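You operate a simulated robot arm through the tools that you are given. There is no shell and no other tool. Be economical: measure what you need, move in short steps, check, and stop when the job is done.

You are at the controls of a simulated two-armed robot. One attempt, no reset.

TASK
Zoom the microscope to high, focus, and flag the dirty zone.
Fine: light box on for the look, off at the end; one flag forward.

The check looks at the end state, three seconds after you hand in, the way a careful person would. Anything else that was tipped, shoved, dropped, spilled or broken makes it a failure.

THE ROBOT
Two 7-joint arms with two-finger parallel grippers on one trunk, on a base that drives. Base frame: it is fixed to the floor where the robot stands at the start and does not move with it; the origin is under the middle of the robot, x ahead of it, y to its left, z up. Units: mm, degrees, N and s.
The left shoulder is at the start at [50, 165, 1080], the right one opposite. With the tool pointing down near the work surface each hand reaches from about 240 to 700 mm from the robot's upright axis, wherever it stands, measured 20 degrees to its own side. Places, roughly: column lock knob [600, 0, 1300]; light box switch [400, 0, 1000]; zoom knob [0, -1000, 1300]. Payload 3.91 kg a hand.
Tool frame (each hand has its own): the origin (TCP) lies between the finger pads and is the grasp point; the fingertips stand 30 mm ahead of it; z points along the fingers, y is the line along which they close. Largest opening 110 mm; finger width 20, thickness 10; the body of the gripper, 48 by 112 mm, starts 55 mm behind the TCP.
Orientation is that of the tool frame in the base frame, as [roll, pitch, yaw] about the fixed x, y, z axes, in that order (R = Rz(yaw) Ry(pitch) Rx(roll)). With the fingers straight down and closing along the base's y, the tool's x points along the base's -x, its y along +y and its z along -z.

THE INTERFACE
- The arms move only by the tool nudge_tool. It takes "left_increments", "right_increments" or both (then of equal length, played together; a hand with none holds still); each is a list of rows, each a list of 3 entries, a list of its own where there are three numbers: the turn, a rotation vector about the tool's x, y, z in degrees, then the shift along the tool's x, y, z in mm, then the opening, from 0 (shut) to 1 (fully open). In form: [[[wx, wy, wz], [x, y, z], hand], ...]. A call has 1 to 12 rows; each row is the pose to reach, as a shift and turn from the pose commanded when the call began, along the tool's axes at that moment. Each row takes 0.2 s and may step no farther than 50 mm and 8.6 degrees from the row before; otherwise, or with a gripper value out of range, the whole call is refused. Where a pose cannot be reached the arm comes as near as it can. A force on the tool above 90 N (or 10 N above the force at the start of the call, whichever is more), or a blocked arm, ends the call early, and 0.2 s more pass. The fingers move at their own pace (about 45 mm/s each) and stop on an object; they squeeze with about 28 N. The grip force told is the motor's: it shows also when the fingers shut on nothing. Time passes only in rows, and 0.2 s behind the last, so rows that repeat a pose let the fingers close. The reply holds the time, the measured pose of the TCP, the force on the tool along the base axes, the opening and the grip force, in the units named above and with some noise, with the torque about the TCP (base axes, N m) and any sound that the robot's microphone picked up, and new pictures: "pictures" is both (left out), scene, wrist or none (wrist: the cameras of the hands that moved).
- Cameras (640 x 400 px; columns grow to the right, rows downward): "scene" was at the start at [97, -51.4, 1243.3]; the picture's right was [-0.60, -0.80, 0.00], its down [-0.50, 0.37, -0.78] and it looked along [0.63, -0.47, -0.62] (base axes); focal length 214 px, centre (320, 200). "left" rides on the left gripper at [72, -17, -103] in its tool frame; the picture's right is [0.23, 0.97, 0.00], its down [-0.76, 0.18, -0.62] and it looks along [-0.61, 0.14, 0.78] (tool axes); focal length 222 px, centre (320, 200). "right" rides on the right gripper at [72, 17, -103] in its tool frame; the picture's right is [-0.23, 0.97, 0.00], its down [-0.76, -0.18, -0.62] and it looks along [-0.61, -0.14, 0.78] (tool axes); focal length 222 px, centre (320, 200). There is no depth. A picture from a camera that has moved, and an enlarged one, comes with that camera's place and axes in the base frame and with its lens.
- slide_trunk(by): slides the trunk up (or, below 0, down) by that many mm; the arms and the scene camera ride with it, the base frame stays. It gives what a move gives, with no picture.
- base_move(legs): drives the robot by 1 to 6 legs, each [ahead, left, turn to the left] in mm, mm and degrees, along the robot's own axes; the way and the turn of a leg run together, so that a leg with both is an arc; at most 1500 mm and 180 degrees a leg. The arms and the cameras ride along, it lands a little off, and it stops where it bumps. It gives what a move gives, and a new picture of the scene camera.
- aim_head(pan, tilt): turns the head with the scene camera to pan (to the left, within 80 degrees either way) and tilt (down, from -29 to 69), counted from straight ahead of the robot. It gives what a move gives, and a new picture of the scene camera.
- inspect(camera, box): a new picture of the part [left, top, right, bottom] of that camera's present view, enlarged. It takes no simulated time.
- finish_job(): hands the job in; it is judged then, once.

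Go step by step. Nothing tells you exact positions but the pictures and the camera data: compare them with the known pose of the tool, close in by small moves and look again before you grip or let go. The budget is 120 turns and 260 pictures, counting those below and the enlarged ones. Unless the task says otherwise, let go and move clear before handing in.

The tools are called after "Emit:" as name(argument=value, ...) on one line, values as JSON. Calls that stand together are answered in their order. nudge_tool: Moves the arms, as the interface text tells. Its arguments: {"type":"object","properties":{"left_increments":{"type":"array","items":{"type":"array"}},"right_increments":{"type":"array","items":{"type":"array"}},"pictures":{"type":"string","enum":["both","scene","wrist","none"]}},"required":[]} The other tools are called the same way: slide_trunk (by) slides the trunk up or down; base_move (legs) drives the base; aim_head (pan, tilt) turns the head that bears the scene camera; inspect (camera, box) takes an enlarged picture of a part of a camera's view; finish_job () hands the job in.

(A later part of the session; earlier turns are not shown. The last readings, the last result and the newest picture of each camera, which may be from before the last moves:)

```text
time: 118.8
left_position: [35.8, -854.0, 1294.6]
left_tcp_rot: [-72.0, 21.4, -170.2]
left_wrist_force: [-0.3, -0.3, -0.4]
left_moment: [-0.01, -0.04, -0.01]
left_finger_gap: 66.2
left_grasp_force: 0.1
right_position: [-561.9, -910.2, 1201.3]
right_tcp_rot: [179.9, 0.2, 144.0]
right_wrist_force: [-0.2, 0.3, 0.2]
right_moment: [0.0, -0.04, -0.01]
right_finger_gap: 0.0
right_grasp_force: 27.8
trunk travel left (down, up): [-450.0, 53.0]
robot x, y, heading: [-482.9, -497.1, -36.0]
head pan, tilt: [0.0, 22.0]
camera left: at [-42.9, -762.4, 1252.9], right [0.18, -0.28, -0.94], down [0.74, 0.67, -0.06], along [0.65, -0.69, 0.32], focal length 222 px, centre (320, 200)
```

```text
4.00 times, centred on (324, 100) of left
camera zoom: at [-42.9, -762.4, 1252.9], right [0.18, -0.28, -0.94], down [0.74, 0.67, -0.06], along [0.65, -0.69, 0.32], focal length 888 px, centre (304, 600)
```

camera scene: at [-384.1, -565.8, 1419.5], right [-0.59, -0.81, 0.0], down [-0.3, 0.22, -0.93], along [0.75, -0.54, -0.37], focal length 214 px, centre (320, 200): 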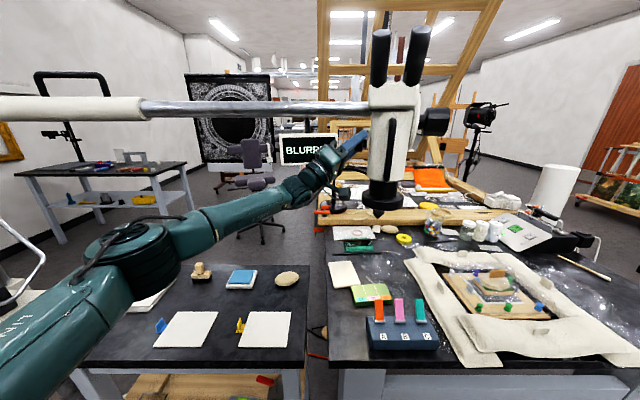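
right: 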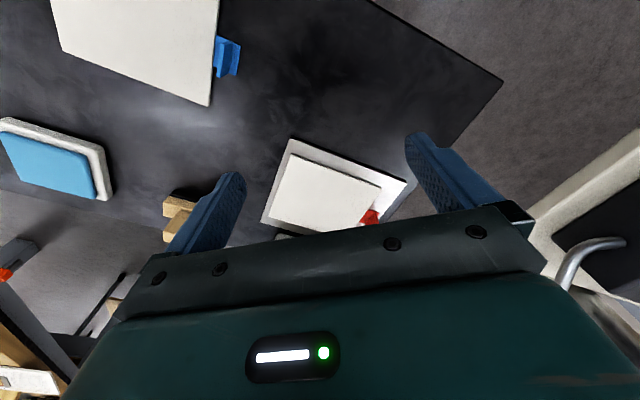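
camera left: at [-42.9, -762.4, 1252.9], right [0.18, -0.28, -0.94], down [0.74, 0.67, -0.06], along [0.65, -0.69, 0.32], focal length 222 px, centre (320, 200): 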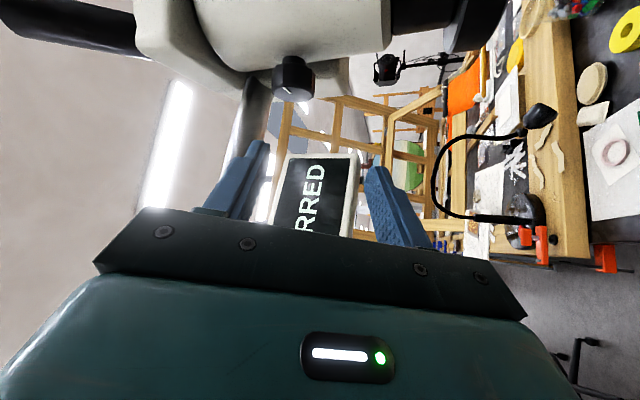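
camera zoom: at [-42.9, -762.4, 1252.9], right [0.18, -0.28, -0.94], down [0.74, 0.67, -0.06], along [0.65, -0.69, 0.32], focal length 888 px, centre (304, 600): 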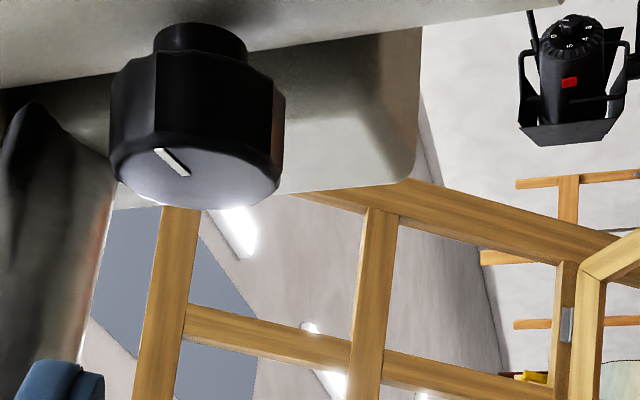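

The pointer is now around 150°. I'll do two more strokes to see whether it's at its stop.

Emit:
nudge_tool(left_increments=[[[0, 0, 0], [8, -15, 20], 0.6], [[0, 0, 0], [19, -29, 40], 0.6], [[0, 0, 0], [19, -29, 65], 0.6], [[0, 0, 0], [19, -29, 90], 0.6], [[0, 0, 0], [19, -29, 116], 0.6], [[0, 0, 0], [19, -29, 116], 0.3], [[0, 0, 0], [19, -29, 116], 0], [[0, 0, 0], [19, -29, 116], 0], [[5.1, 0, 6.1], [19, -28, 116], 0], [[10.3, 0, 12.3], [19, -27.2, 116], 0], [[15, 0, 18], [19, -26.5, 116.4], 0], [[18, 0, 21.4], [19, -26, 116.5], 0]], pictures="none")

Emit:
nudge_tool(left_increments=[[[0, 0, 0], [0, 0, 0], 0.6], [[-4.5, 0, -5.35], [0, -0.8, 0], 0.6], [[-9, 0, -10.7], [-0.1, -1.6, 0.1], 0.6], [[-13.5, 0, -16.1], [-0.3, -2.3, 0.3], 0.6], [[-18, 0, -21.4], [-0.5, -3, 0.5], 0.3], [[-18, 0, -21.4], [-0.5, -3, 0.5], 0], [[-18, 0, -21.4], [-0.5, -3, 0.5], 0], [[-13.5, 0, -16.1], [-0.3, -2.3, 0.3], 0], [[-9, 0, -10.7], [-0.1, -1.6, 0.1], 0], [[-4.5, 0, -5.35], [0, -0.8, 0], 0], [[0, 0, 0], [0, 0, 0], 0]], pictures="none")

Emit:
nudge_tool(left_increments=[[[0, 0, 0], [0, 0, 0], 0.6], [[0, 0, 0], [0, 0, 0], 0.6], [[0, 0, 0], [0, 0, -30], 0.6], [[0, 0, 0], [0, 0, -60], 0.6], [[0, 0, 0], [0, 0, -95], 0.6], [[-5.1, 0, -6.1], [-5, 0, -120], 0.6], [[-10.3, 0, -12.3], [-10, 0, -120], 0.6], [[-15.4, 0, -18.4], [-15, 0, -120], 0.6]], pictures="wrist")

Emit:
inspect(camera="left", box=[260, 50, 388, 150])

```text
time: 121.4
left_position: [13.3, -961.0, 1348.1]
left_tcp_rot: [-46.7, 39.8, -157.3]
left_wrist_force: [-0.2, -1.6, 14.9]
left_moment: [0.07, 1.01, -0.42]
left_finger_gap: 41.1
left_grasp_force: 44.8
right_position: [-561.8, -909.8, 1200.7]
right_tcp_rot: [179.9, 0.0, 144.1]
right_wrist_force: [-0.5, -0.5, -0.4]
right_moment: [0.0, 0.0, -0.04]
right_finger_gap: 0.2
right_grasp_force: 28.1
trunk travel left (down, up): [-450.0, 53.0]
robot x, y, heading: [-481.6, -495.9, -36.0]
head pan, tilt: [0.0, 22.0]
```

```text
time: 123.8
left_position: [13.0, -960.8, 1348.0]
left_tcp_rot: [-46.8, 39.8, -157.5]
left_wrist_force: [-0.3, -2.5, 9.5]
left_moment: [0.08, 1.02, -0.33]
left_finger_gap: 41.6
left_grasp_force: 45.1
right_position: [-561.9, -908.7, 1200.8]
right_tcp_rot: [179.9, 0.1, 144.1]
right_wrist_force: [0.3, -0.1, 0.0]
right_moment: [-0.02, -0.01, -0.02]
right_finger_gap: 0.2
right_grasp_force: 28.0
trunk travel left (down, up): [-450.0, 53.0]
robot x, y, heading: [-483.2, -495.8, -35.9]
head pan, tilt: [0.0, 22.0]
```

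```text
time: 125.6
left_position: [38.4, -855.8, 1292.0]
left_tcp_rot: [-68.8, 24.2, -169.1]
left_wrist_force: [0.3, 0.0, -0.6]
left_moment: [-0.01, 0.0, 0.07]
left_finger_gap: 65.9
left_grasp_force: 0.0
right_position: [-562.9, -909.8, 1201.0]
right_tcp_rot: [179.9, 0.1, 144.2]
right_wrist_force: [-0.9, -0.8, 0.3]
right_moment: [-0.04, 0.01, 0.0]
right_finger_gap: 0.0
right_grasp_force: 27.6
trunk travel left (down, up): [-450.0, 53.0]
robot x, y, heading: [-478.9, -492.7, -36.0]
head pan, tilt: [0.0, 22.0]
camera left: at [-37.7, -765.8, 1242.4], right [0.23, -0.31, -0.92], down [0.74, 0.67, -0.04], along [0.63, -0.67, 0.39], focal length 222 px, centre (320, 200)
```

left: 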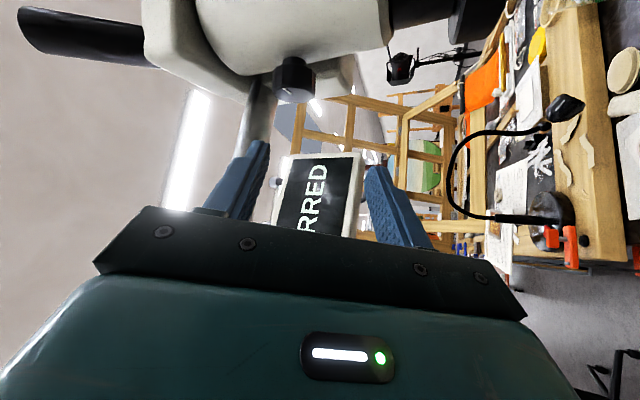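

```text
4.00 times, centred on (324, 100) of left
camera zoom: at [-37.7, -765.8, 1242.4], right [0.23, -0.31, -0.92], down [0.74, 0.67, -0.04], along [0.63, -0.67, 0.39], focal length 888 px, centre (304, 600)
```

zoom: 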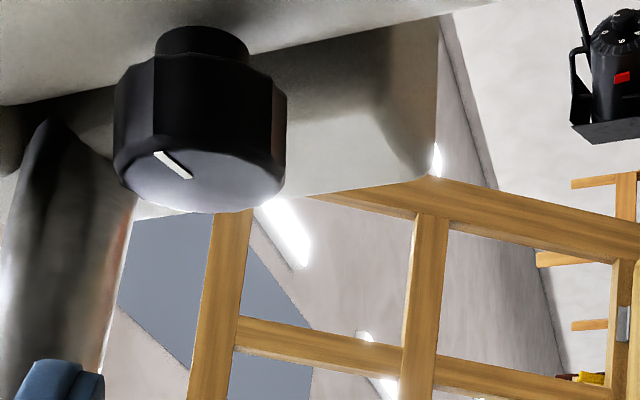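

The pointer is unchanged after two more strokes, so the zoom knob is hard against its clockwise (high) stop. Next is the focus knob, best gripped end-on by the right hand. I'll tuck the left arm and move the base right.

Emit:
nudge_tool(left_increments=[[[0, 0, 0], [11, 0, -42], 0.4], [[0, 0, 0], [23, 1, -84], 0.4], [[0, 0, 0], [34, 1, -126], 0.4], [[0, 0, 0], [46, 2, -168], 0.4], [[0, 0, 0], [57, 2, -210], 0.4], [[0, 0, 0], [69, 3, -252], 0.4], [[0, 0, 0], [80, 3, -294], 0.4], [[0, 0, 0], [92, 4, -335], 0.4]], pictures="none")

Emit:
inspect(camera="scene", box=[0, 0, 640, 400])

```text
time: 127.4
left_position: [-55.5, -557.1, 1142.4]
left_tcp_rot: [-68.6, 24.2, -169.1]
left_wrist_force: [-0.5, 0.3, 0.5]
left_moment: [-0.01, 0.0, 0.0]
left_finger_gap: 44.0
left_grasp_force: 0.2
right_position: [-561.6, -908.7, 1202.1]
right_tcp_rot: [180.0, 0.0, 144.1]
right_wrist_force: [0.2, -0.6, -0.7]
right_moment: [0.0, 0.01, 0.0]
right_finger_gap: 0.0
right_grasp_force: 28.3
trunk travel left (down, up): [-450.0, 53.0]
robot x, y, heading: [-481.2, -493.8, -35.9]
head pan, tilt: [0.0, 22.0]
```

```text
1.00 times, centred on (320, 200) of scene
camera zoom: at [-384.3, -565.7, 1419.5], right [-0.59, -0.81, 0.0], down [-0.3, 0.22, -0.93], along [0.75, -0.54, -0.37], focal length 214 px, centre (320, 200)
```

zoom: 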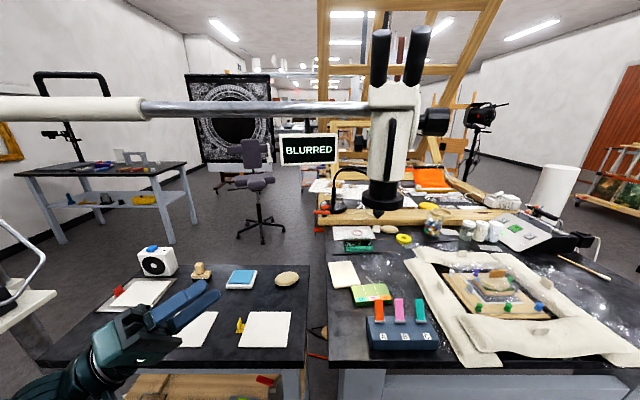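

The left hand is tucked and the screen is straight. Sliding the base right.

Emit:
base_move(legs=[[0, -310, 0], [60, 0, 0]])

Emit:
aim_head(pan=8, tilt=12)

Emit:
inspect(camera="scene", box=[200, 60, 440, 210])

```text
time: 130.1
left_position: [-190.3, -846.4, 1141.5]
left_tcp_rot: [-68.7, 24.2, -169.0]
left_wrist_force: [0.7, 0.6, 0.2]
left_moment: [-0.03, -0.02, -0.06]
left_finger_gap: 44.0
left_grasp_force: 0.1
right_position: [-695.1, -1201.1, 1201.0]
right_tcp_rot: [180.0, -0.1, 144.2]
right_wrist_force: [-0.4, 0.0, -0.4]
right_moment: [0.01, 0.03, 0.01]
right_finger_gap: 0.0
right_grasp_force: 27.5
trunk travel left (down, up): [-450.0, 53.0]
robot x, y, heading: [-616.2, -786.6, -35.8]
head pan, tilt: [0.0, 22.0]
camera scene: at [-517.4, -857.3, 1419.3], right [-0.58, -0.81, 0.0], down [-0.3, 0.22, -0.93], along [0.75, -0.54, -0.38], focal length 214 px, centre (320, 200)
```

scene: 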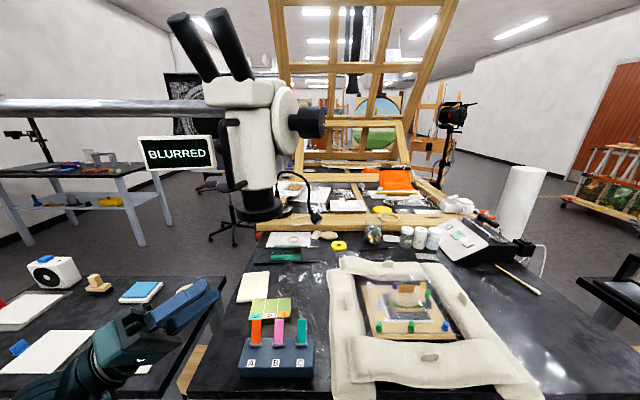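

```text
time: 130.8
left_position: [-190.8, -846.4, 1142.3]
left_tcp_rot: [-68.8, 24.3, -168.9]
left_wrist_force: [0.3, 0.0, 0.4]
left_moment: [0.04, 0.02, -0.01]
left_finger_gap: 44.0
left_grasp_force: 0.0
right_position: [-696.4, -1201.6, 1201.2]
right_tcp_rot: [179.9, 0.1, 144.2]
right_wrist_force: [-0.9, 0.7, -0.2]
right_moment: [0.03, 0.02, -0.06]
right_finger_gap: 0.0
right_grasp_force: 27.4
trunk travel left (down, up): [-450.0, 53.0]
robot x, y, heading: [-615.9, -784.6, -35.9]
head pan, tilt: [8.0, 12.0]
camera scene: at [-511.1, -845.9, 1435.7], right [-0.47, -0.88, 0.0], down [-0.18, 0.1, -0.98], along [0.86, -0.46, -0.21], focal length 214 px, centre (320, 200)
```

scene: 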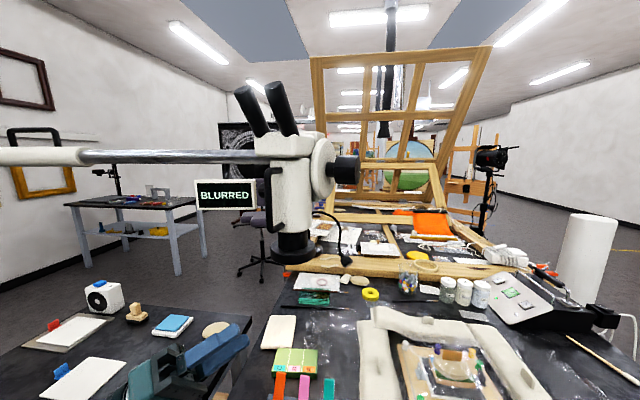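

```text
2.67 times, centred on (320, 135) of scene
camera zoom: at [-511.1, -845.9, 1435.7], right [-0.47, -0.88, 0.0], down [-0.18, 0.1, -0.98], along [0.86, -0.46, -0.21], focal length 572 px, centre (320, 373)
```

zoom: 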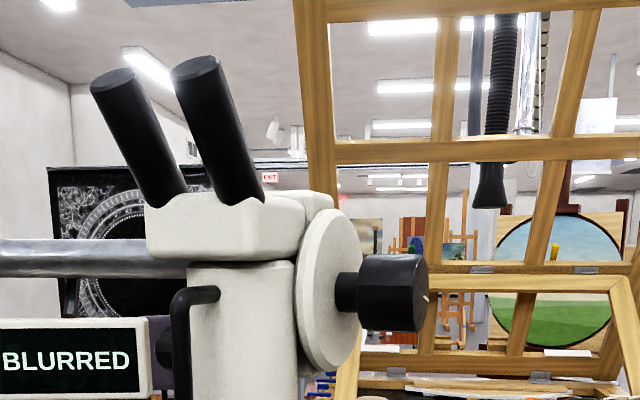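

The focus knob centres at about [-94, -1142, 1400] with its axis horizontal. I'll swing the right hand round to point left, toward the knob's end face.

Emit:
nudge_tool(right_increments=[[[-8.5, 0, 0], [-37, 11, -20], 1], [[-17, 0, 0], [-74, 22, -40], 1], [[-25.5, 0, 0], [-112, 33, -60], 1], [[-34, 0, 0], [-149, 44, -80], 1], [[-42.5, 0, 0], [-186, 55, -100], 1], [[-51, 0, 0], [-223, 66, -120], 1], [[-59.5, 0, 0], [-260, 77, -140], 1], [[-68, 0, 0], [-298, 88, -160], 1], [[-76.5, 0, 0], [-335, 99, -180], 1], [[-85, 0, 0], [-372, 110, -199], 1]])

```text
time: 133.0
left_position: [-189.0, -846.9, 1141.9]
left_tcp_rot: [-68.7, 24.3, -169.0]
left_wrist_force: [-0.1, 0.1, -0.3]
left_moment: [0.02, 0.02, -0.02]
left_finger_gap: 43.9
left_grasp_force: 0.2
right_position: [-327.0, -1329.1, 1400.6]
right_tcp_rot: [94.9, 0.0, 144.2]
right_wrist_force: [0.2, -0.5, -0.1]
right_moment: [-0.03, -0.01, 0.03]
right_finger_gap: 109.8
right_grasp_force: 0.1
trunk travel left (down, up): [-450.0, 53.0]
robot x, y, heading: [-615.3, -782.3, -36.0]
head pan, tilt: [8.0, 12.0]
camera scene: at [-510.2, -845.6, 1435.6], right [-0.47, -0.88, 0.0], down [-0.18, 0.1, -0.98], along [0.87, -0.46, -0.21], focal length 214 px, centre (320, 200)
camera right: at [-445.5, -1368.0, 1425.8], right [0.23, -0.07, 0.97], down [0.25, -0.96, -0.12], along [0.94, 0.27, -0.21], focal length 222 px, centre (320, 200)
```

scene: 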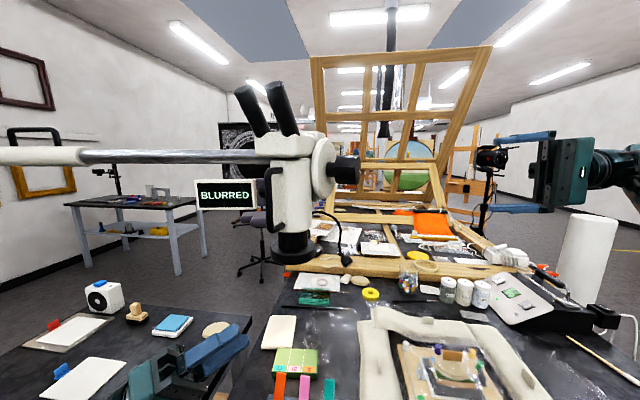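
right: 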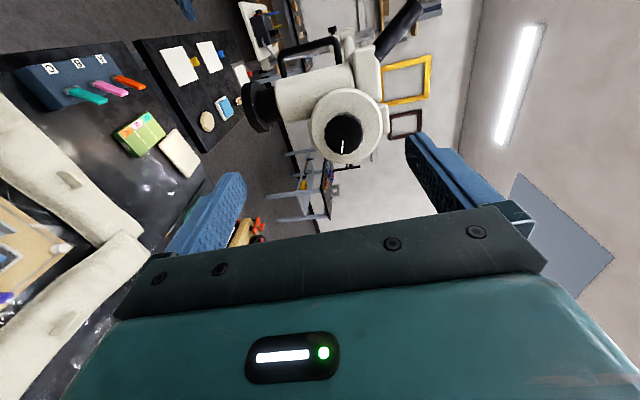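

The right hand now faces the knob. Moving to a standoff 120 mm from it and squaring up.

Emit:
nudge_tool(right_increments=[[[-1.2, 0.9, 0], [-22, 3, 40], 1], [[-2.5, 1.9, 0], [-44, 7, 84], 1], [[-3.7, 2.8, 0], [-66, 10, 125], 1], [[-4.9, 3.8, 0], [-87, 14, 167], 1]])

Emit:
inspect(camera="right", box=[200, 20, 480, 195])

```text
time: 134.0
left_position: [-190.3, -847.3, 1143.1]
left_tcp_rot: [-68.8, 24.2, -169.0]
left_wrist_force: [0.4, -0.5, 0.1]
left_moment: [0.01, -0.01, 0.02]
left_finger_gap: 44.3
left_grasp_force: 0.2
right_position: [-170.6, -1232.2, 1396.7]
right_tcp_rot: [90.0, -0.1, 147.9]
right_wrist_force: [0.1, 0.0, -0.5]
right_moment: [0.0, -0.02, 0.0]
right_finger_gap: 110.1
right_grasp_force: 0.1
right hand out of reach, approached as far as the arm can: row 4
trunk travel left (down, up): [-450.0, 53.0]
robot x, y, heading: [-618.7, -784.1, -35.8]
head pan, tilt: [8.0, 12.0]
camera scene: at [-510.6, -846.6, 1435.6], right [-0.47, -0.88, 0.0], down [-0.18, 0.1, -0.98], along [0.87, -0.46, -0.21], focal length 214 px, centre (320, 200)
camera right: at [-287.3, -1281.1, 1412.7], right [0.19, -0.12, 0.97], down [0.32, -0.93, -0.18], along [0.93, 0.34, -0.14], focal length 222 px, centre (320, 200)
```

scene: 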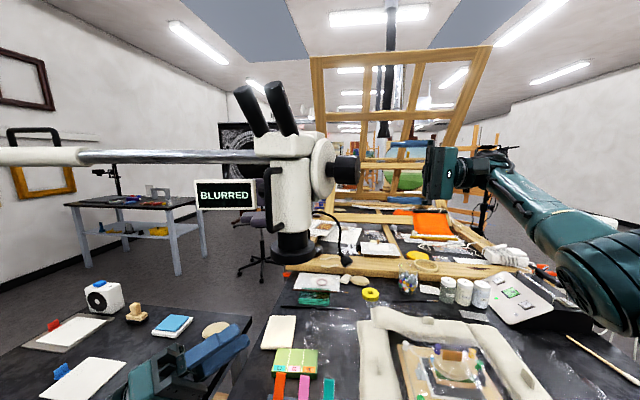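
right: 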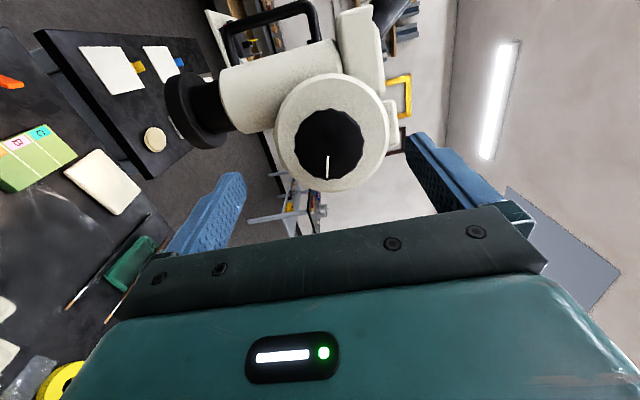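

```text
2.29 times, centred on (340, 108) of right
camera zoom: at [-287.3, -1281.1, 1412.7], right [0.19, -0.12, 0.97], down [0.32, -0.93, -0.18], along [0.93, 0.34, -0.14], focal length 508 px, centre (274, 411)
```

zoom: 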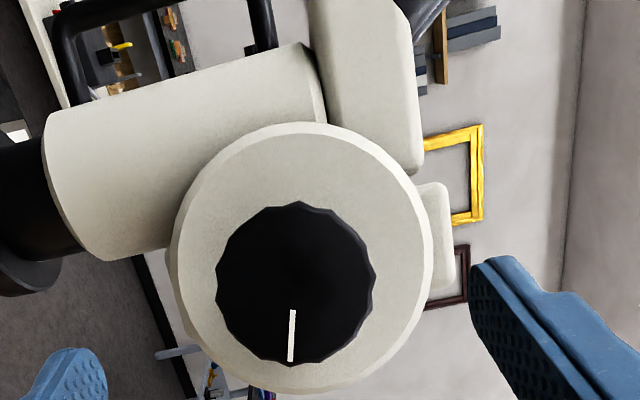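

There's a clear view of the knob's face and pointer. I need a little more reach, so base forward 50 mm.

Emit:
base_move(legs=[[50, 0, 0]])

Emit:
nudge_tool(right_increments=[[[0, 0, 0], [10, 0, 0], 1]], pictures="wrist")

```text
time: 134.9
left_position: [-149.1, -877.2, 1142.0]
left_tcp_rot: [-68.8, 24.2, -169.0]
left_wrist_force: [0.3, -0.2, 0.7]
left_moment: [0.02, -0.02, -0.01]
left_finger_gap: 44.0
left_grasp_force: 0.0
right_position: [-129.9, -1262.6, 1395.3]
right_tcp_rot: [90.1, -0.2, 147.9]
right_wrist_force: [0.2, -0.2, -0.1]
right_moment: [0.01, -0.03, 0.07]
right_finger_gap: 110.0
right_grasp_force: 0.0
trunk travel left (down, up): [-450.0, 53.0]
robot x, y, heading: [-575.9, -810.7, -35.5]
head pan, tilt: [8.0, 12.0]
camera scene: at [-469.6, -875.9, 1435.6], right [-0.47, -0.88, 0.0], down [-0.18, 0.1, -0.98], along [0.86, -0.46, -0.21], focal length 214 px, centre (320, 200)
```

scene: 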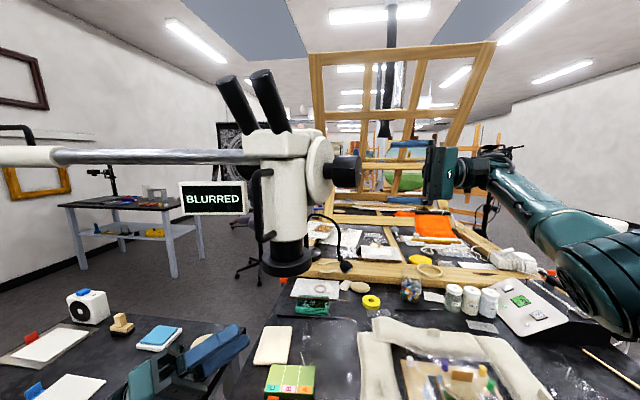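

```text
time: 135.3
left_position: [-150.9, -875.8, 1141.4]
left_tcp_rot: [-68.7, 24.3, -169.2]
left_wrist_force: [0.5, -0.2, 0.9]
left_moment: [0.03, -0.02, 0.01]
left_finger_gap: 44.2
left_grasp_force: 0.1
right_position: [-133.2, -1260.2, 1399.1]
right_tcp_rot: [90.0, -0.1, 147.9]
right_wrist_force: [0.6, 0.3, 0.2]
right_moment: [-0.01, 0.01, 0.01]
right_finger_gap: 110.2
right_grasp_force: 0.0
right hand out of reach, approached as far as the arm can: row 1
trunk travel left (down, up): [-450.0, 53.0]
robot x, y, heading: [-582.6, -814.4, -35.9]
head pan, tilt: [8.0, 12.0]
camera right: at [-249.2, -1309.1, 1416.3], right [0.19, -0.12, 0.97], down [0.32, -0.93, -0.18], along [0.93, 0.34, -0.14], focal length 222 px, centre (320, 200)
```

right: 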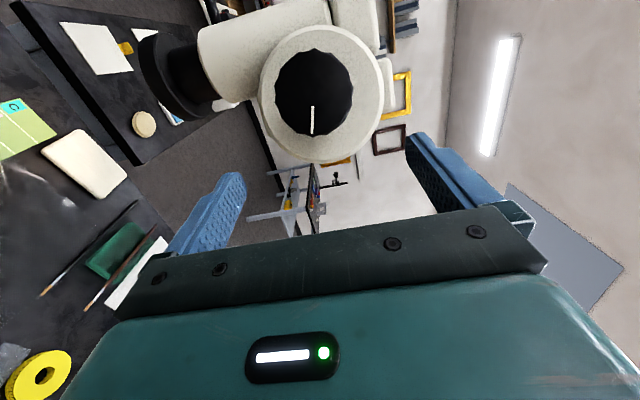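

I'm now about 30 mm beyond the knob's axis. Shifting back onto it and advancing partway.

Emit:
nudge_tool(right_increments=[[[0, 0, 0], [19, 0, 0], 1], [[0, 0, 0], [38, 0, 0], 1], [[0, 0, 0], [38, 0, 25], 1], [[0, 0, 0], [38, 0, 45], 1]], pictures="wrist")

Emit:
inspect(camera="scene", box=[220, 70, 500, 245])

```text
time: 136.3
left_position: [-147.9, -874.2, 1142.0]
left_tcp_rot: [-68.7, 24.2, -169.0]
left_wrist_force: [-0.2, -0.3, -0.7]
left_moment: [-0.01, 0.0, -0.03]
left_finger_gap: 44.1
left_grasp_force: 0.0
right_position: [-101.3, -1228.7, 1389.7]
right_tcp_rot: [90.0, -0.2, 148.0]
right_wrist_force: [1.0, -0.5, -0.3]
right_moment: [0.03, 0.0, 0.0]
right_finger_gap: 109.8
right_grasp_force: 0.1
right hand out of reach, approached as far as the arm can: row 1, 2, 3, 4
trunk travel left (down, up): [-450.0, 53.0]
robot x, y, heading: [-573.8, -812.2, -35.9]
head pan, tilt: [8.0, 12.0]
camera right: at [-218.2, -1278.0, 1406.2], right [0.2, -0.12, 0.97], down [0.32, -0.93, -0.18], along [0.93, 0.34, -0.15], focal length 222 px, centre (320, 200)
```

right: 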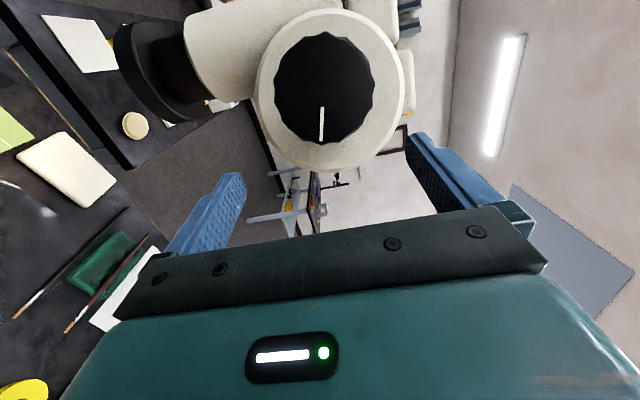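

```text
2.29 times, centred on (360, 158) of scene
camera zoom: at [-468.6, -874.1, 1435.6], right [-0.47, -0.88, 0.0], down [-0.19, 0.1, -0.98], along [0.86, -0.46, -0.21], focal length 490 px, centre (229, 297)
```

zoom: 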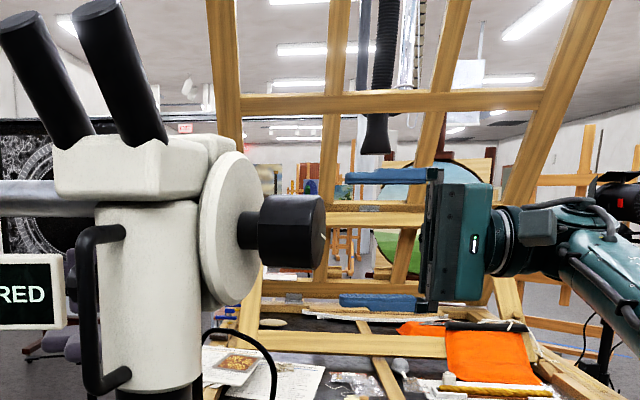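

The right arm is at an awkward spot, but the orientation is right, so I'll use the base and trunk for positioning: back 38 mm and trunk up 10 mm.

Emit:
slide_trunk(by=10)

Emit:
base_move(legs=[[-38, 0, 0]])

Emit:
inspect(camera="right", box=[160, 0, 480, 200])

```text
time: 136.9
left_position: [-151.0, -876.4, 1151.8]
left_tcp_rot: [-68.7, 24.3, -169.0]
left_wrist_force: [0.0, 0.2, 0.6]
left_moment: [-0.03, 0.0, 0.03]
left_finger_gap: 44.0
left_grasp_force: 0.1
right_position: [-104.2, -1231.5, 1399.6]
right_tcp_rot: [89.9, -0.1, 147.9]
right_wrist_force: [0.8, 0.2, 0.5]
right_moment: [0.0, -0.02, -0.01]
right_finger_gap: 110.0
right_grasp_force: 0.0
trunk travel left (down, up): [-460.0, 43.0]
robot x, y, heading: [-576.8, -815.9, -35.7]
head pan, tilt: [8.0, 12.0]
```

```text
time: 137.8
left_position: [-183.5, -851.6, 1153.6]
left_tcp_rot: [-68.7, 24.3, -169.0]
left_wrist_force: [0.3, 0.2, -0.7]
left_moment: [-0.02, 0.03, 0.01]
left_finger_gap: 43.7
left_grasp_force: 0.1
right_position: [-135.8, -1206.4, 1401.0]
right_tcp_rot: [90.0, 0.0, 148.1]
right_wrist_force: [-0.7, 0.2, -0.1]
right_moment: [-0.01, 0.04, -0.04]
right_finger_gap: 109.9
right_grasp_force: 0.1
trunk travel left (down, up): [-460.0, 43.0]
robot x, y, heading: [-605.5, -791.6, -35.7]
head pan, tilt: [8.0, 12.0]
camera scene: at [-503.4, -851.3, 1445.9], right [-0.47, -0.89, 0.0], down [-0.18, 0.1, -0.98], along [0.87, -0.46, -0.21], focal length 214 px, centre (320, 200)
```

scene: 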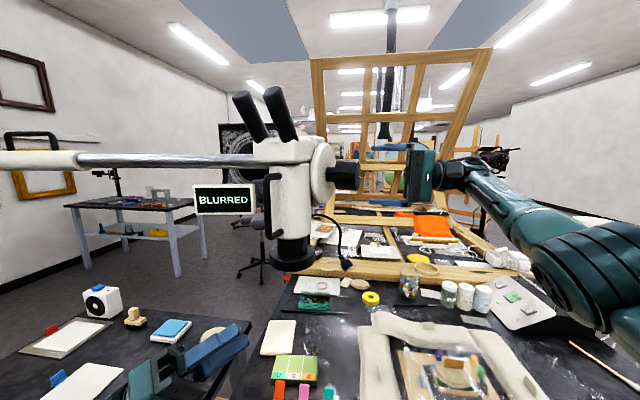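

```text
2.00 times, centred on (320, 100) of right
camera zoom: at [-252.5, -1255.2, 1417.1], right [0.19, -0.12, 0.97], down [0.32, -0.93, -0.18], along [0.93, 0.34, -0.14], focal length 444 px, centre (320, 400)
```

zoom: 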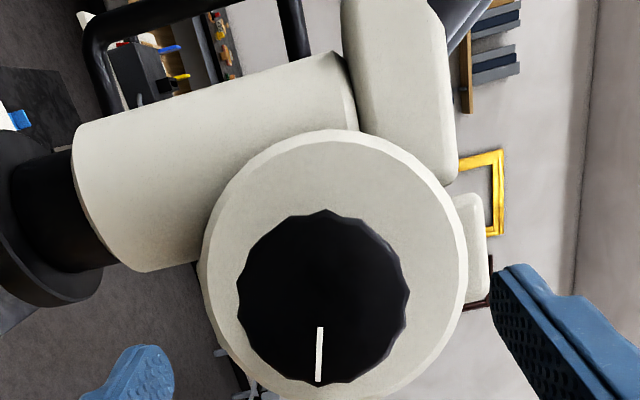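

The hand is now on the knob's axis, about 57 mm from TCP to its face. Advancing with the arm.

Emit:
nudge_tool(right_increments=[[[0, 0, 0], [0, 0, 15], 1], [[0, 0, 0], [0, 0, 30], 1]], pictures="wrist")

```text
time: 138.4
left_position: [-181.6, -852.9, 1152.3]
left_tcp_rot: [-68.7, 24.3, -168.9]
left_wrist_force: [1.3, -0.2, 0.2]
left_moment: [0.01, -0.02, -0.01]
left_finger_gap: 43.8
left_grasp_force: 0.1
right_position: [-117.1, -1182.2, 1399.9]
right_tcp_rot: [90.1, -0.1, 148.2]
right_wrist_force: [-0.5, -0.3, 0.1]
right_moment: [0.03, 0.0, 0.0]
right_finger_gap: 110.0
right_grasp_force: 0.0
trunk travel left (down, up): [-460.0, 43.0]
robot x, y, heading: [-607.9, -791.2, -35.7]
head pan, tilt: [8.0, 12.0]
camera right: at [-233.4, -1231.7, 1416.3], right [0.2, -0.12, 0.97], down [0.32, -0.93, -0.18], along [0.93, 0.34, -0.14], focal length 222 px, centre (320, 200)
```

right: 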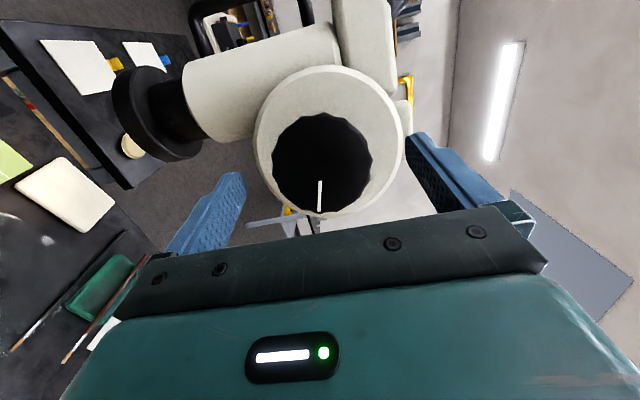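

It moved cleanly. Advance the remaining 28 mm and close on the knob.

Emit:
nudge_tool(right_increments=[[[0, 0, 0], [0, 0, 14], 1], [[0, 0, 0], [0, 0, 26], 1], [[0, 0, 0], [0, 0, 26], 0.5], [[0, 0, 0], [0, 0, 26], 0.2], [[0, 0, 0], [0, 0, 26], 0], [[0, 0, 0], [0, 0, 26], 0]], pictures="both")

```text
time: 139.8
left_position: [-181.4, -853.1, 1152.4]
left_tcp_rot: [-68.7, 24.2, -168.9]
left_wrist_force: [0.7, -0.6, 0.2]
left_moment: [0.01, 0.0, 0.0]
left_finger_gap: 44.0
left_grasp_force: 0.0
right_position: [-103.9, -1161.5, 1401.0]
right_tcp_rot: [89.9, -0.2, 148.2]
right_wrist_force: [1.2, 1.1, 0.7]
right_moment: [0.26, -0.3, -0.08]
right_finger_gap: 66.7
right_grasp_force: 45.0
right hand out of reach, approached as far as the arm can: row 1, 2
trunk travel left (down, up): [-460.0, 43.0]
robot x, y, heading: [-605.3, -792.7, -35.4]
head pan, tilt: [8.0, 12.0]
camera scene: at [-502.1, -852.0, 1445.7], right [-0.47, -0.89, 0.0], down [-0.18, 0.1, -0.98], along [0.87, -0.46, -0.21], focal length 214 px, centre (320, 200)
camera right: at [-219.4, -1210.4, 1416.5], right [0.19, -0.12, 0.97], down [0.32, -0.93, -0.18], along [0.93, 0.35, -0.14], focal length 222 px, centre (320, 200)
```

scene: 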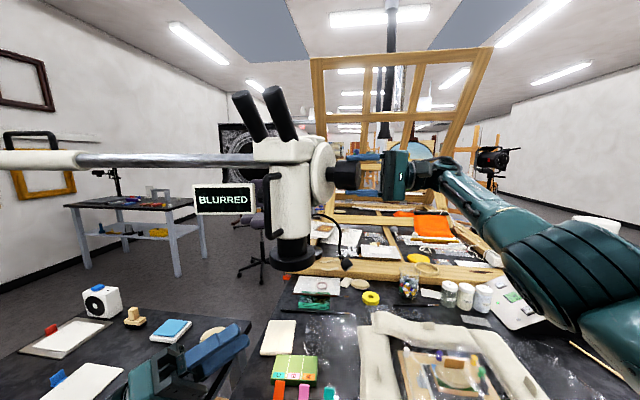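
right: 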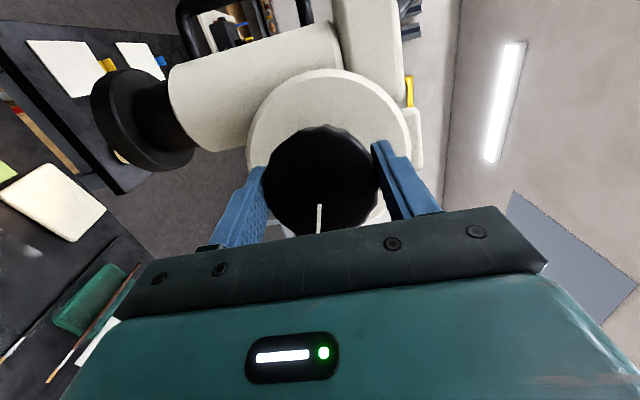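

Gripped at 66.7 mm. Turning about the tool axis in small steps and watching the screen.

Emit:
nudge_tool(right_increments=[[[0, 0, 4], [0, 0, 0], 0], [[0, 0, 8], [0, 0, 0], 0], [[0, 0, 12], [0, 0, 0], 0]], pictures="both")

Emit:
inspect(camera="scene", box=[170, 90, 450, 265])

```text
time: 140.6
left_position: [-181.9, -853.9, 1153.0]
left_tcp_rot: [-68.7, 24.3, -168.9]
left_wrist_force: [-0.7, -0.1, -0.1]
left_moment: [0.0, 0.0, -0.03]
left_finger_gap: 43.9
left_grasp_force: 0.1
right_position: [-103.1, -1161.4, 1402.0]
right_tcp_rot: [90.0, -12.1, 148.1]
right_wrist_force: [0.1, -0.6, 2.3]
right_moment: [1.77, -2.13, 0.1]
right_finger_gap: 68.6
right_grasp_force: 44.7
right hand out of reach, approached as far as the arm can: row 1, 2
trunk travel left (down, up): [-460.0, 43.0]
robot x, y, heading: [-609.6, -791.2, -35.5]
head pan, tilt: [8.0, 12.0]
camera scene: at [-502.8, -852.6, 1445.8], right [-0.47, -0.89, 0.0], down [-0.18, 0.1, -0.98], along [0.87, -0.46, -0.21], focal length 214 px, centre (320, 200)
camera right: at [-216.0, -1213.8, 1432.2], right [0.36, -0.23, 0.9], down [0.27, -0.9, -0.33], along [0.89, 0.37, -0.26], focal length 222 px, centre (320, 200)
```

scene: 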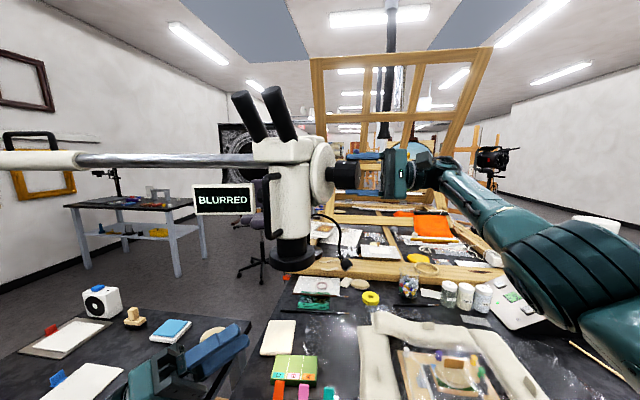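
right: 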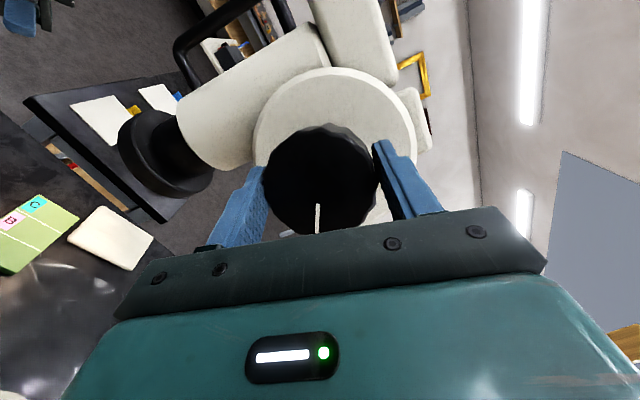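

```text
2.29 times, centred on (310, 178) of scene
camera zoom: at [-502.8, -852.6, 1445.8], right [-0.47, -0.89, 0.0], down [-0.18, 0.1, -0.98], along [0.87, -0.46, -0.21], focal length 490 px, centre (343, 251)
```

zoom: 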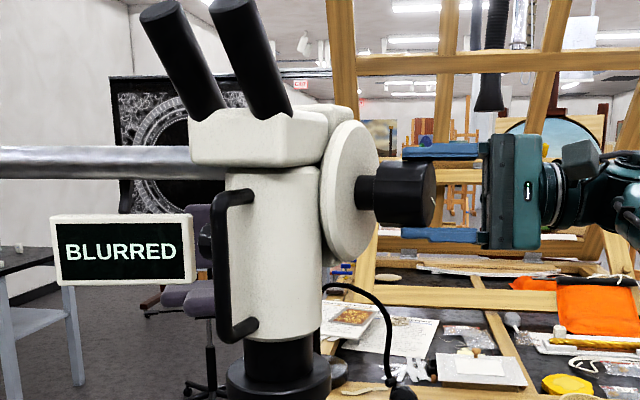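

The pointer stayed fixed relative to the hand, so the knob is turning with it. Continue in this direction, watching the screen.

Emit:
nudge_tool(right_increments=[[[0, 0, 8], [0, 0, 0], 0], [[0, 0, 16], [0, 0, 0], 0]], pictures="scene")

Emit:
nudge_tool(right_increments=[[[0, 0, 8], [0, 0, 0], 0], [[0, 0, 16], [0, 0, 0], 0]], pictures="both")

```text
time: 141.2
left_position: [-182.2, -852.8, 1152.7]
left_tcp_rot: [-68.7, 24.4, -168.9]
left_wrist_force: [-0.6, -0.2, -0.3]
left_moment: [0.01, -0.01, -0.01]
left_finger_gap: 44.1
left_grasp_force: 0.1
right_position: [-104.5, -1163.5, 1403.5]
right_tcp_rot: [89.7, -28.0, 148.3]
right_wrist_force: [-0.4, -4.0, 9.7]
right_moment: [1.76, -2.1, -0.53]
right_finger_gap: 70.4
right_grasp_force: 44.1
right hand out of reach, approached as far as the arm can: row 2
trunk travel left (down, up): [-460.0, 43.0]
robot x, y, heading: [-611.2, -792.5, -35.8]
head pan, tilt: [8.0, 12.0]
camera scene: at [-503.8, -852.6, 1446.0], right [-0.47, -0.89, 0.0], down [-0.18, 0.1, -0.98], along [0.87, -0.46, -0.21], focal length 214 px, centre (320, 200)
```

scene: 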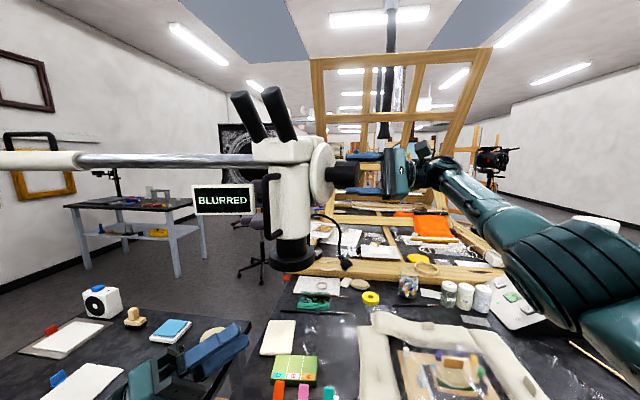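

```text
time: 141.8
left_position: [-184.4, -853.6, 1153.7]
left_tcp_rot: [-68.7, 24.4, -168.8]
left_wrist_force: [0.2, 0.3, -0.8]
left_moment: [0.04, -0.01, 0.03]
left_finger_gap: 44.0
left_grasp_force: 0.1
right_position: [-106.6, -1162.0, 1404.8]
right_tcp_rot: [89.2, -43.9, 148.6]
right_wrist_force: [-3.2, -5.3, 19.4]
right_moment: [1.7, -2.0, -1.05]
right_finger_gap: 72.0
right_grasp_force: 45.0
trunk travel left (down, up): [-460.0, 43.0]
robot x, y, heading: [-607.5, -792.8, -35.7]
head pan, tilt: [8.0, 12.0]
camera scene: at [-504.9, -852.5, 1446.2], right [-0.47, -0.89, 0.0], down [-0.18, 0.1, -0.98], along [0.87, -0.46, -0.21], focal length 214 px, centre (320, 200)
camera right: at [-195.6, -1228.0, 1465.6], right [0.71, -0.45, 0.54], down [0.04, -0.75, -0.66], along [0.7, 0.49, -0.52], focal length 222 px, centre (320, 200)
```

scene: 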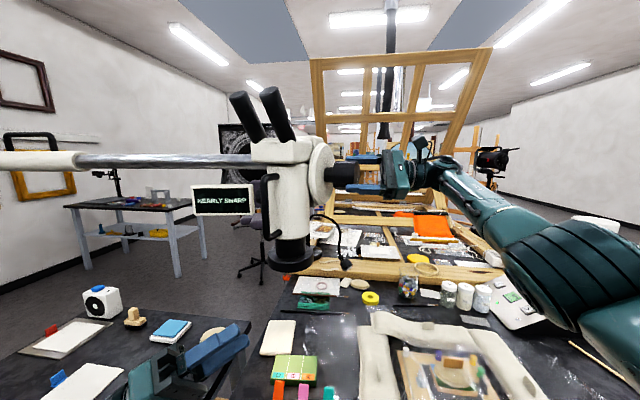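
right: 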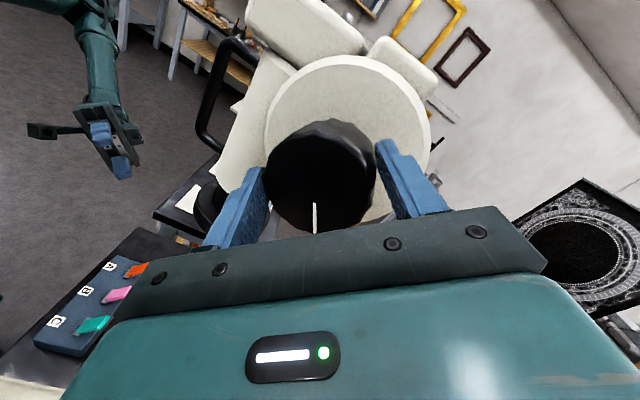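

The screen now says NEARLY SHARP. Continuing in very small steps.

Emit:
nudge_tool(right_increments=[[[0, 0, 4], [0, 0, 0], 0]], pictures="none")

Emit:
inspect(camera="scene", box=[180, 170, 276, 230])

```text
time: 142.2
left_position: [-182.8, -852.9, 1153.9]
left_tcp_rot: [-68.7, 24.4, -168.9]
left_wrist_force: [-0.2, 0.1, -0.1]
left_moment: [0.01, -0.01, -0.01]
left_finger_gap: 43.9
left_grasp_force: 0.1
right_position: [-106.7, -1162.0, 1404.8]
right_tcp_rot: [89.2, -47.8, 148.9]
right_wrist_force: [-2.4, -8.3, 20.7]
right_moment: [1.69, -2.0, -0.92]
right_finger_gap: 72.2
right_grasp_force: 45.4
trunk travel left (down, up): [-460.0, 43.0]
robot x, y, heading: [-605.6, -791.8, -35.9]
head pan, tilt: [8.0, 12.0]
```

```text
6.67 times, centred on (228, 200) of scene
camera zoom: at [-505.2, -852.7, 1446.1], right [-0.47, -0.89, 0.0], down [-0.18, 0.1, -0.98], along [0.87, -0.46, -0.21], focal length 1430 px, centre (933, 200)
```

zoom: 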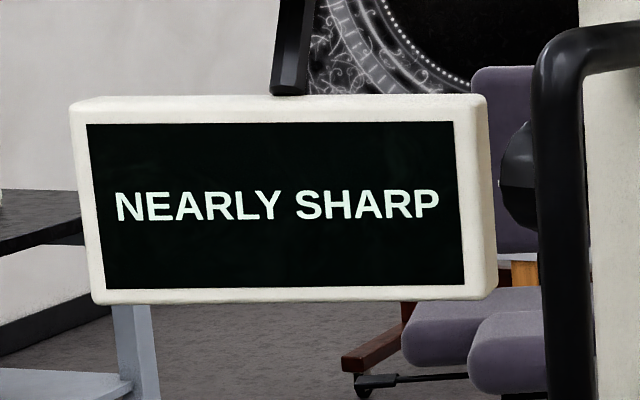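

Emit:
nudge_tool(right_increments=[[[0, 0, 5], [0, 0, 0], 0]], pictures="none")

Emit:
inspect(camera="scene", box=[180, 170, 276, 230])

Emit:
nudge_tool(right_increments=[[[0, 0, 5], [0, 0, 0], 0]], pictures="none")

Emit:
inspect(camera="scene", box=[180, 170, 276, 230])

```text
time: 142.6
left_position: [-183.4, -853.8, 1152.5]
left_tcp_rot: [-68.6, 24.4, -168.9]
left_wrist_force: [-0.1, -0.1, -0.3]
left_moment: [-0.01, -0.04, -0.01]
left_finger_gap: 44.2
left_grasp_force: 0.0
right_position: [-106.3, -1161.9, 1404.4]
right_tcp_rot: [89.1, -52.9, 148.9]
right_wrist_force: [-0.4, -9.2, 23.4]
right_moment: [1.65, -1.91, -0.87]
right_finger_gap: 73.1
right_grasp_force: 45.2
trunk travel left (down, up): [-460.0, 43.0]
robot x, y, heading: [-606.0, -794.7, -35.7]
head pan, tilt: [8.0, 12.0]
```

```text
6.67 times, centred on (228, 200) of scene
camera zoom: at [-504.8, -852.8, 1446.1], right [-0.47, -0.89, 0.0], down [-0.18, 0.1, -0.98], along [0.87, -0.46, -0.21], focal length 1430 px, centre (933, 200)
```

zoom: 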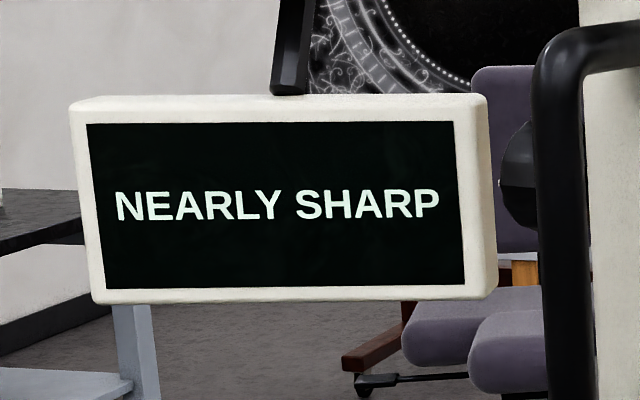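

```text
time: 143.0
left_position: [-183.5, -853.4, 1153.1]
left_tcp_rot: [-68.8, 24.5, -168.9]
left_wrist_force: [-0.1, -0.2, -0.4]
left_moment: [0.01, 0.0, 0.01]
left_finger_gap: 43.8
left_grasp_force: 0.0
right_position: [-104.5, -1164.1, 1405.3]
right_tcp_rot: [88.9, -58.0, 148.9]
right_wrist_force: [1.3, -11.3, 24.2]
right_moment: [1.52, -1.78, -0.93]
right_finger_gap: 73.4
right_grasp_force: 44.5
trunk travel left (down, up): [-460.0, 43.0]
robot x, y, heading: [-604.1, -792.3, -36.0]
head pan, tilt: [8.0, 12.0]
```

```text
6.67 times, centred on (228, 200) of scene
camera zoom: at [-504.6, -853.3, 1446.0], right [-0.47, -0.89, 0.0], down [-0.18, 0.1, -0.98], along [0.87, -0.46, -0.21], focal length 1430 px, centre (933, 200)
```

zoom: 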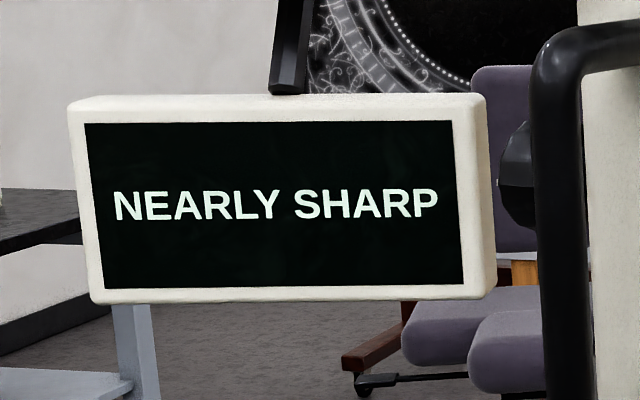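

Still NEARLY SHARP. Continuing in 5° steps.

Emit:
nudge_tool(right_increments=[[[0, 0, 5], [0, 0, 0], 0]], pictures="none")

Emit:
inspect(camera="scene", box=[180, 170, 276, 230])

Emit:
nudge_tool(right_increments=[[[0, 0, 5], [0, 0, 0], 0]], pictures="none")

Emit:
inspect(camera="scene", box=[180, 170, 276, 230])

Emit:
inspect(camera="right", box=[160, 50, 480, 250])

```text
time: 143.4
left_position: [-183.4, -853.0, 1153.2]
left_tcp_rot: [-68.8, 24.5, -168.9]
left_wrist_force: [0.4, 0.3, -0.5]
left_moment: [0.02, 0.02, -0.04]
left_finger_gap: 44.1
left_grasp_force: 0.1
right_position: [-104.7, -1163.2, 1405.5]
right_tcp_rot: [88.5, -63.0, 149.2]
right_wrist_force: [3.5, -13.8, 23.5]
right_moment: [1.53, -1.81, -1.12]
right_finger_gap: 73.5
right_grasp_force: 45.3
trunk travel left (down, up): [-460.0, 43.0]
robot x, y, heading: [-606.3, -788.0, -35.8]
head pan, tilt: [8.0, 12.0]
```

```text
6.67 times, centred on (228, 200) of scene
camera zoom: at [-504.4, -853.5, 1446.0], right [-0.47, -0.89, 0.0], down [-0.18, 0.1, -0.98], along [0.87, -0.46, -0.21], focal length 1430 px, centre (933, 200)
```

zoom: 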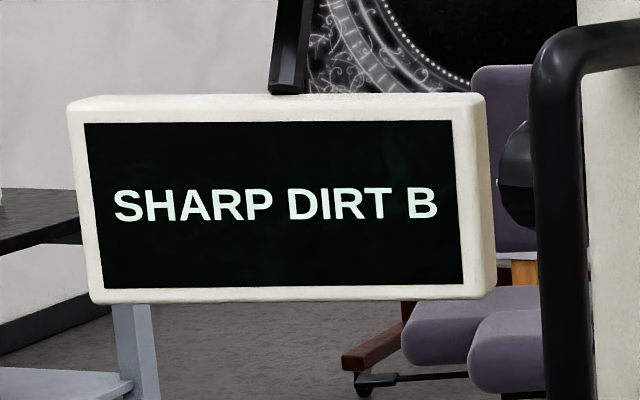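

```text
time: 143.8
left_position: [-183.0, -854.0, 1152.6]
left_tcp_rot: [-68.8, 24.5, -168.9]
left_wrist_force: [-0.1, -0.2, 0.1]
left_moment: [0.0, 0.03, 0.0]
left_finger_gap: 44.0
left_grasp_force: 0.1
right_position: [-105.6, -1165.1, 1404.8]
right_tcp_rot: [88.3, -68.0, 149.3]
right_wrist_force: [4.9, -13.8, 23.9]
right_moment: [1.53, -1.74, -1.27]
right_finger_gap: 73.6
right_grasp_force: 44.8
trunk travel left (down, up): [-460.0, 43.0]
robot x, y, heading: [-612.6, -793.3, -35.9]
head pan, tilt: [8.0, 12.0]
```

```text
6.67 times, centred on (228, 200) of scene
camera zoom: at [-504.1, -853.8, 1445.9], right [-0.47, -0.89, 0.0], down [-0.18, 0.1, -0.98], along [0.87, -0.46, -0.21], focal length 1430 px, centre (933, 200)
```

zoom: 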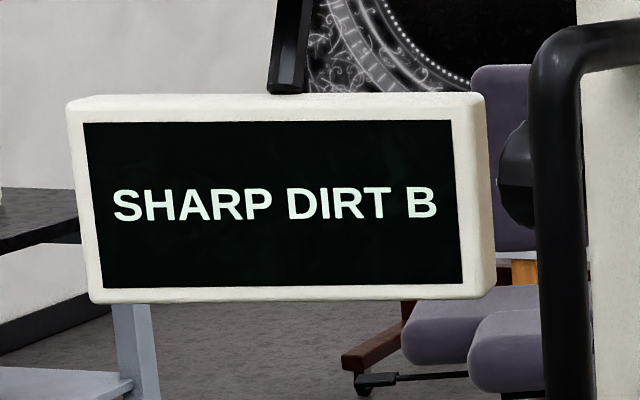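

```text
2.00 times, centred on (320, 150) of right
camera zoom: at [-170.6, -1245.7, 1476.7], right [0.84, -0.53, 0.15], down [-0.23, -0.58, -0.78], along [0.5, 0.62, -0.61], focal length 444 px, centre (320, 300)
```

zoom: 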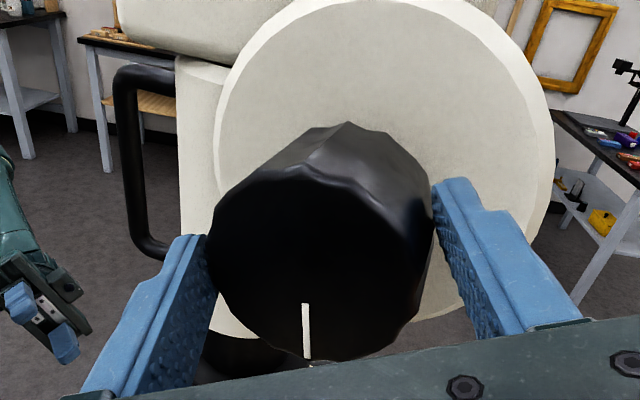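

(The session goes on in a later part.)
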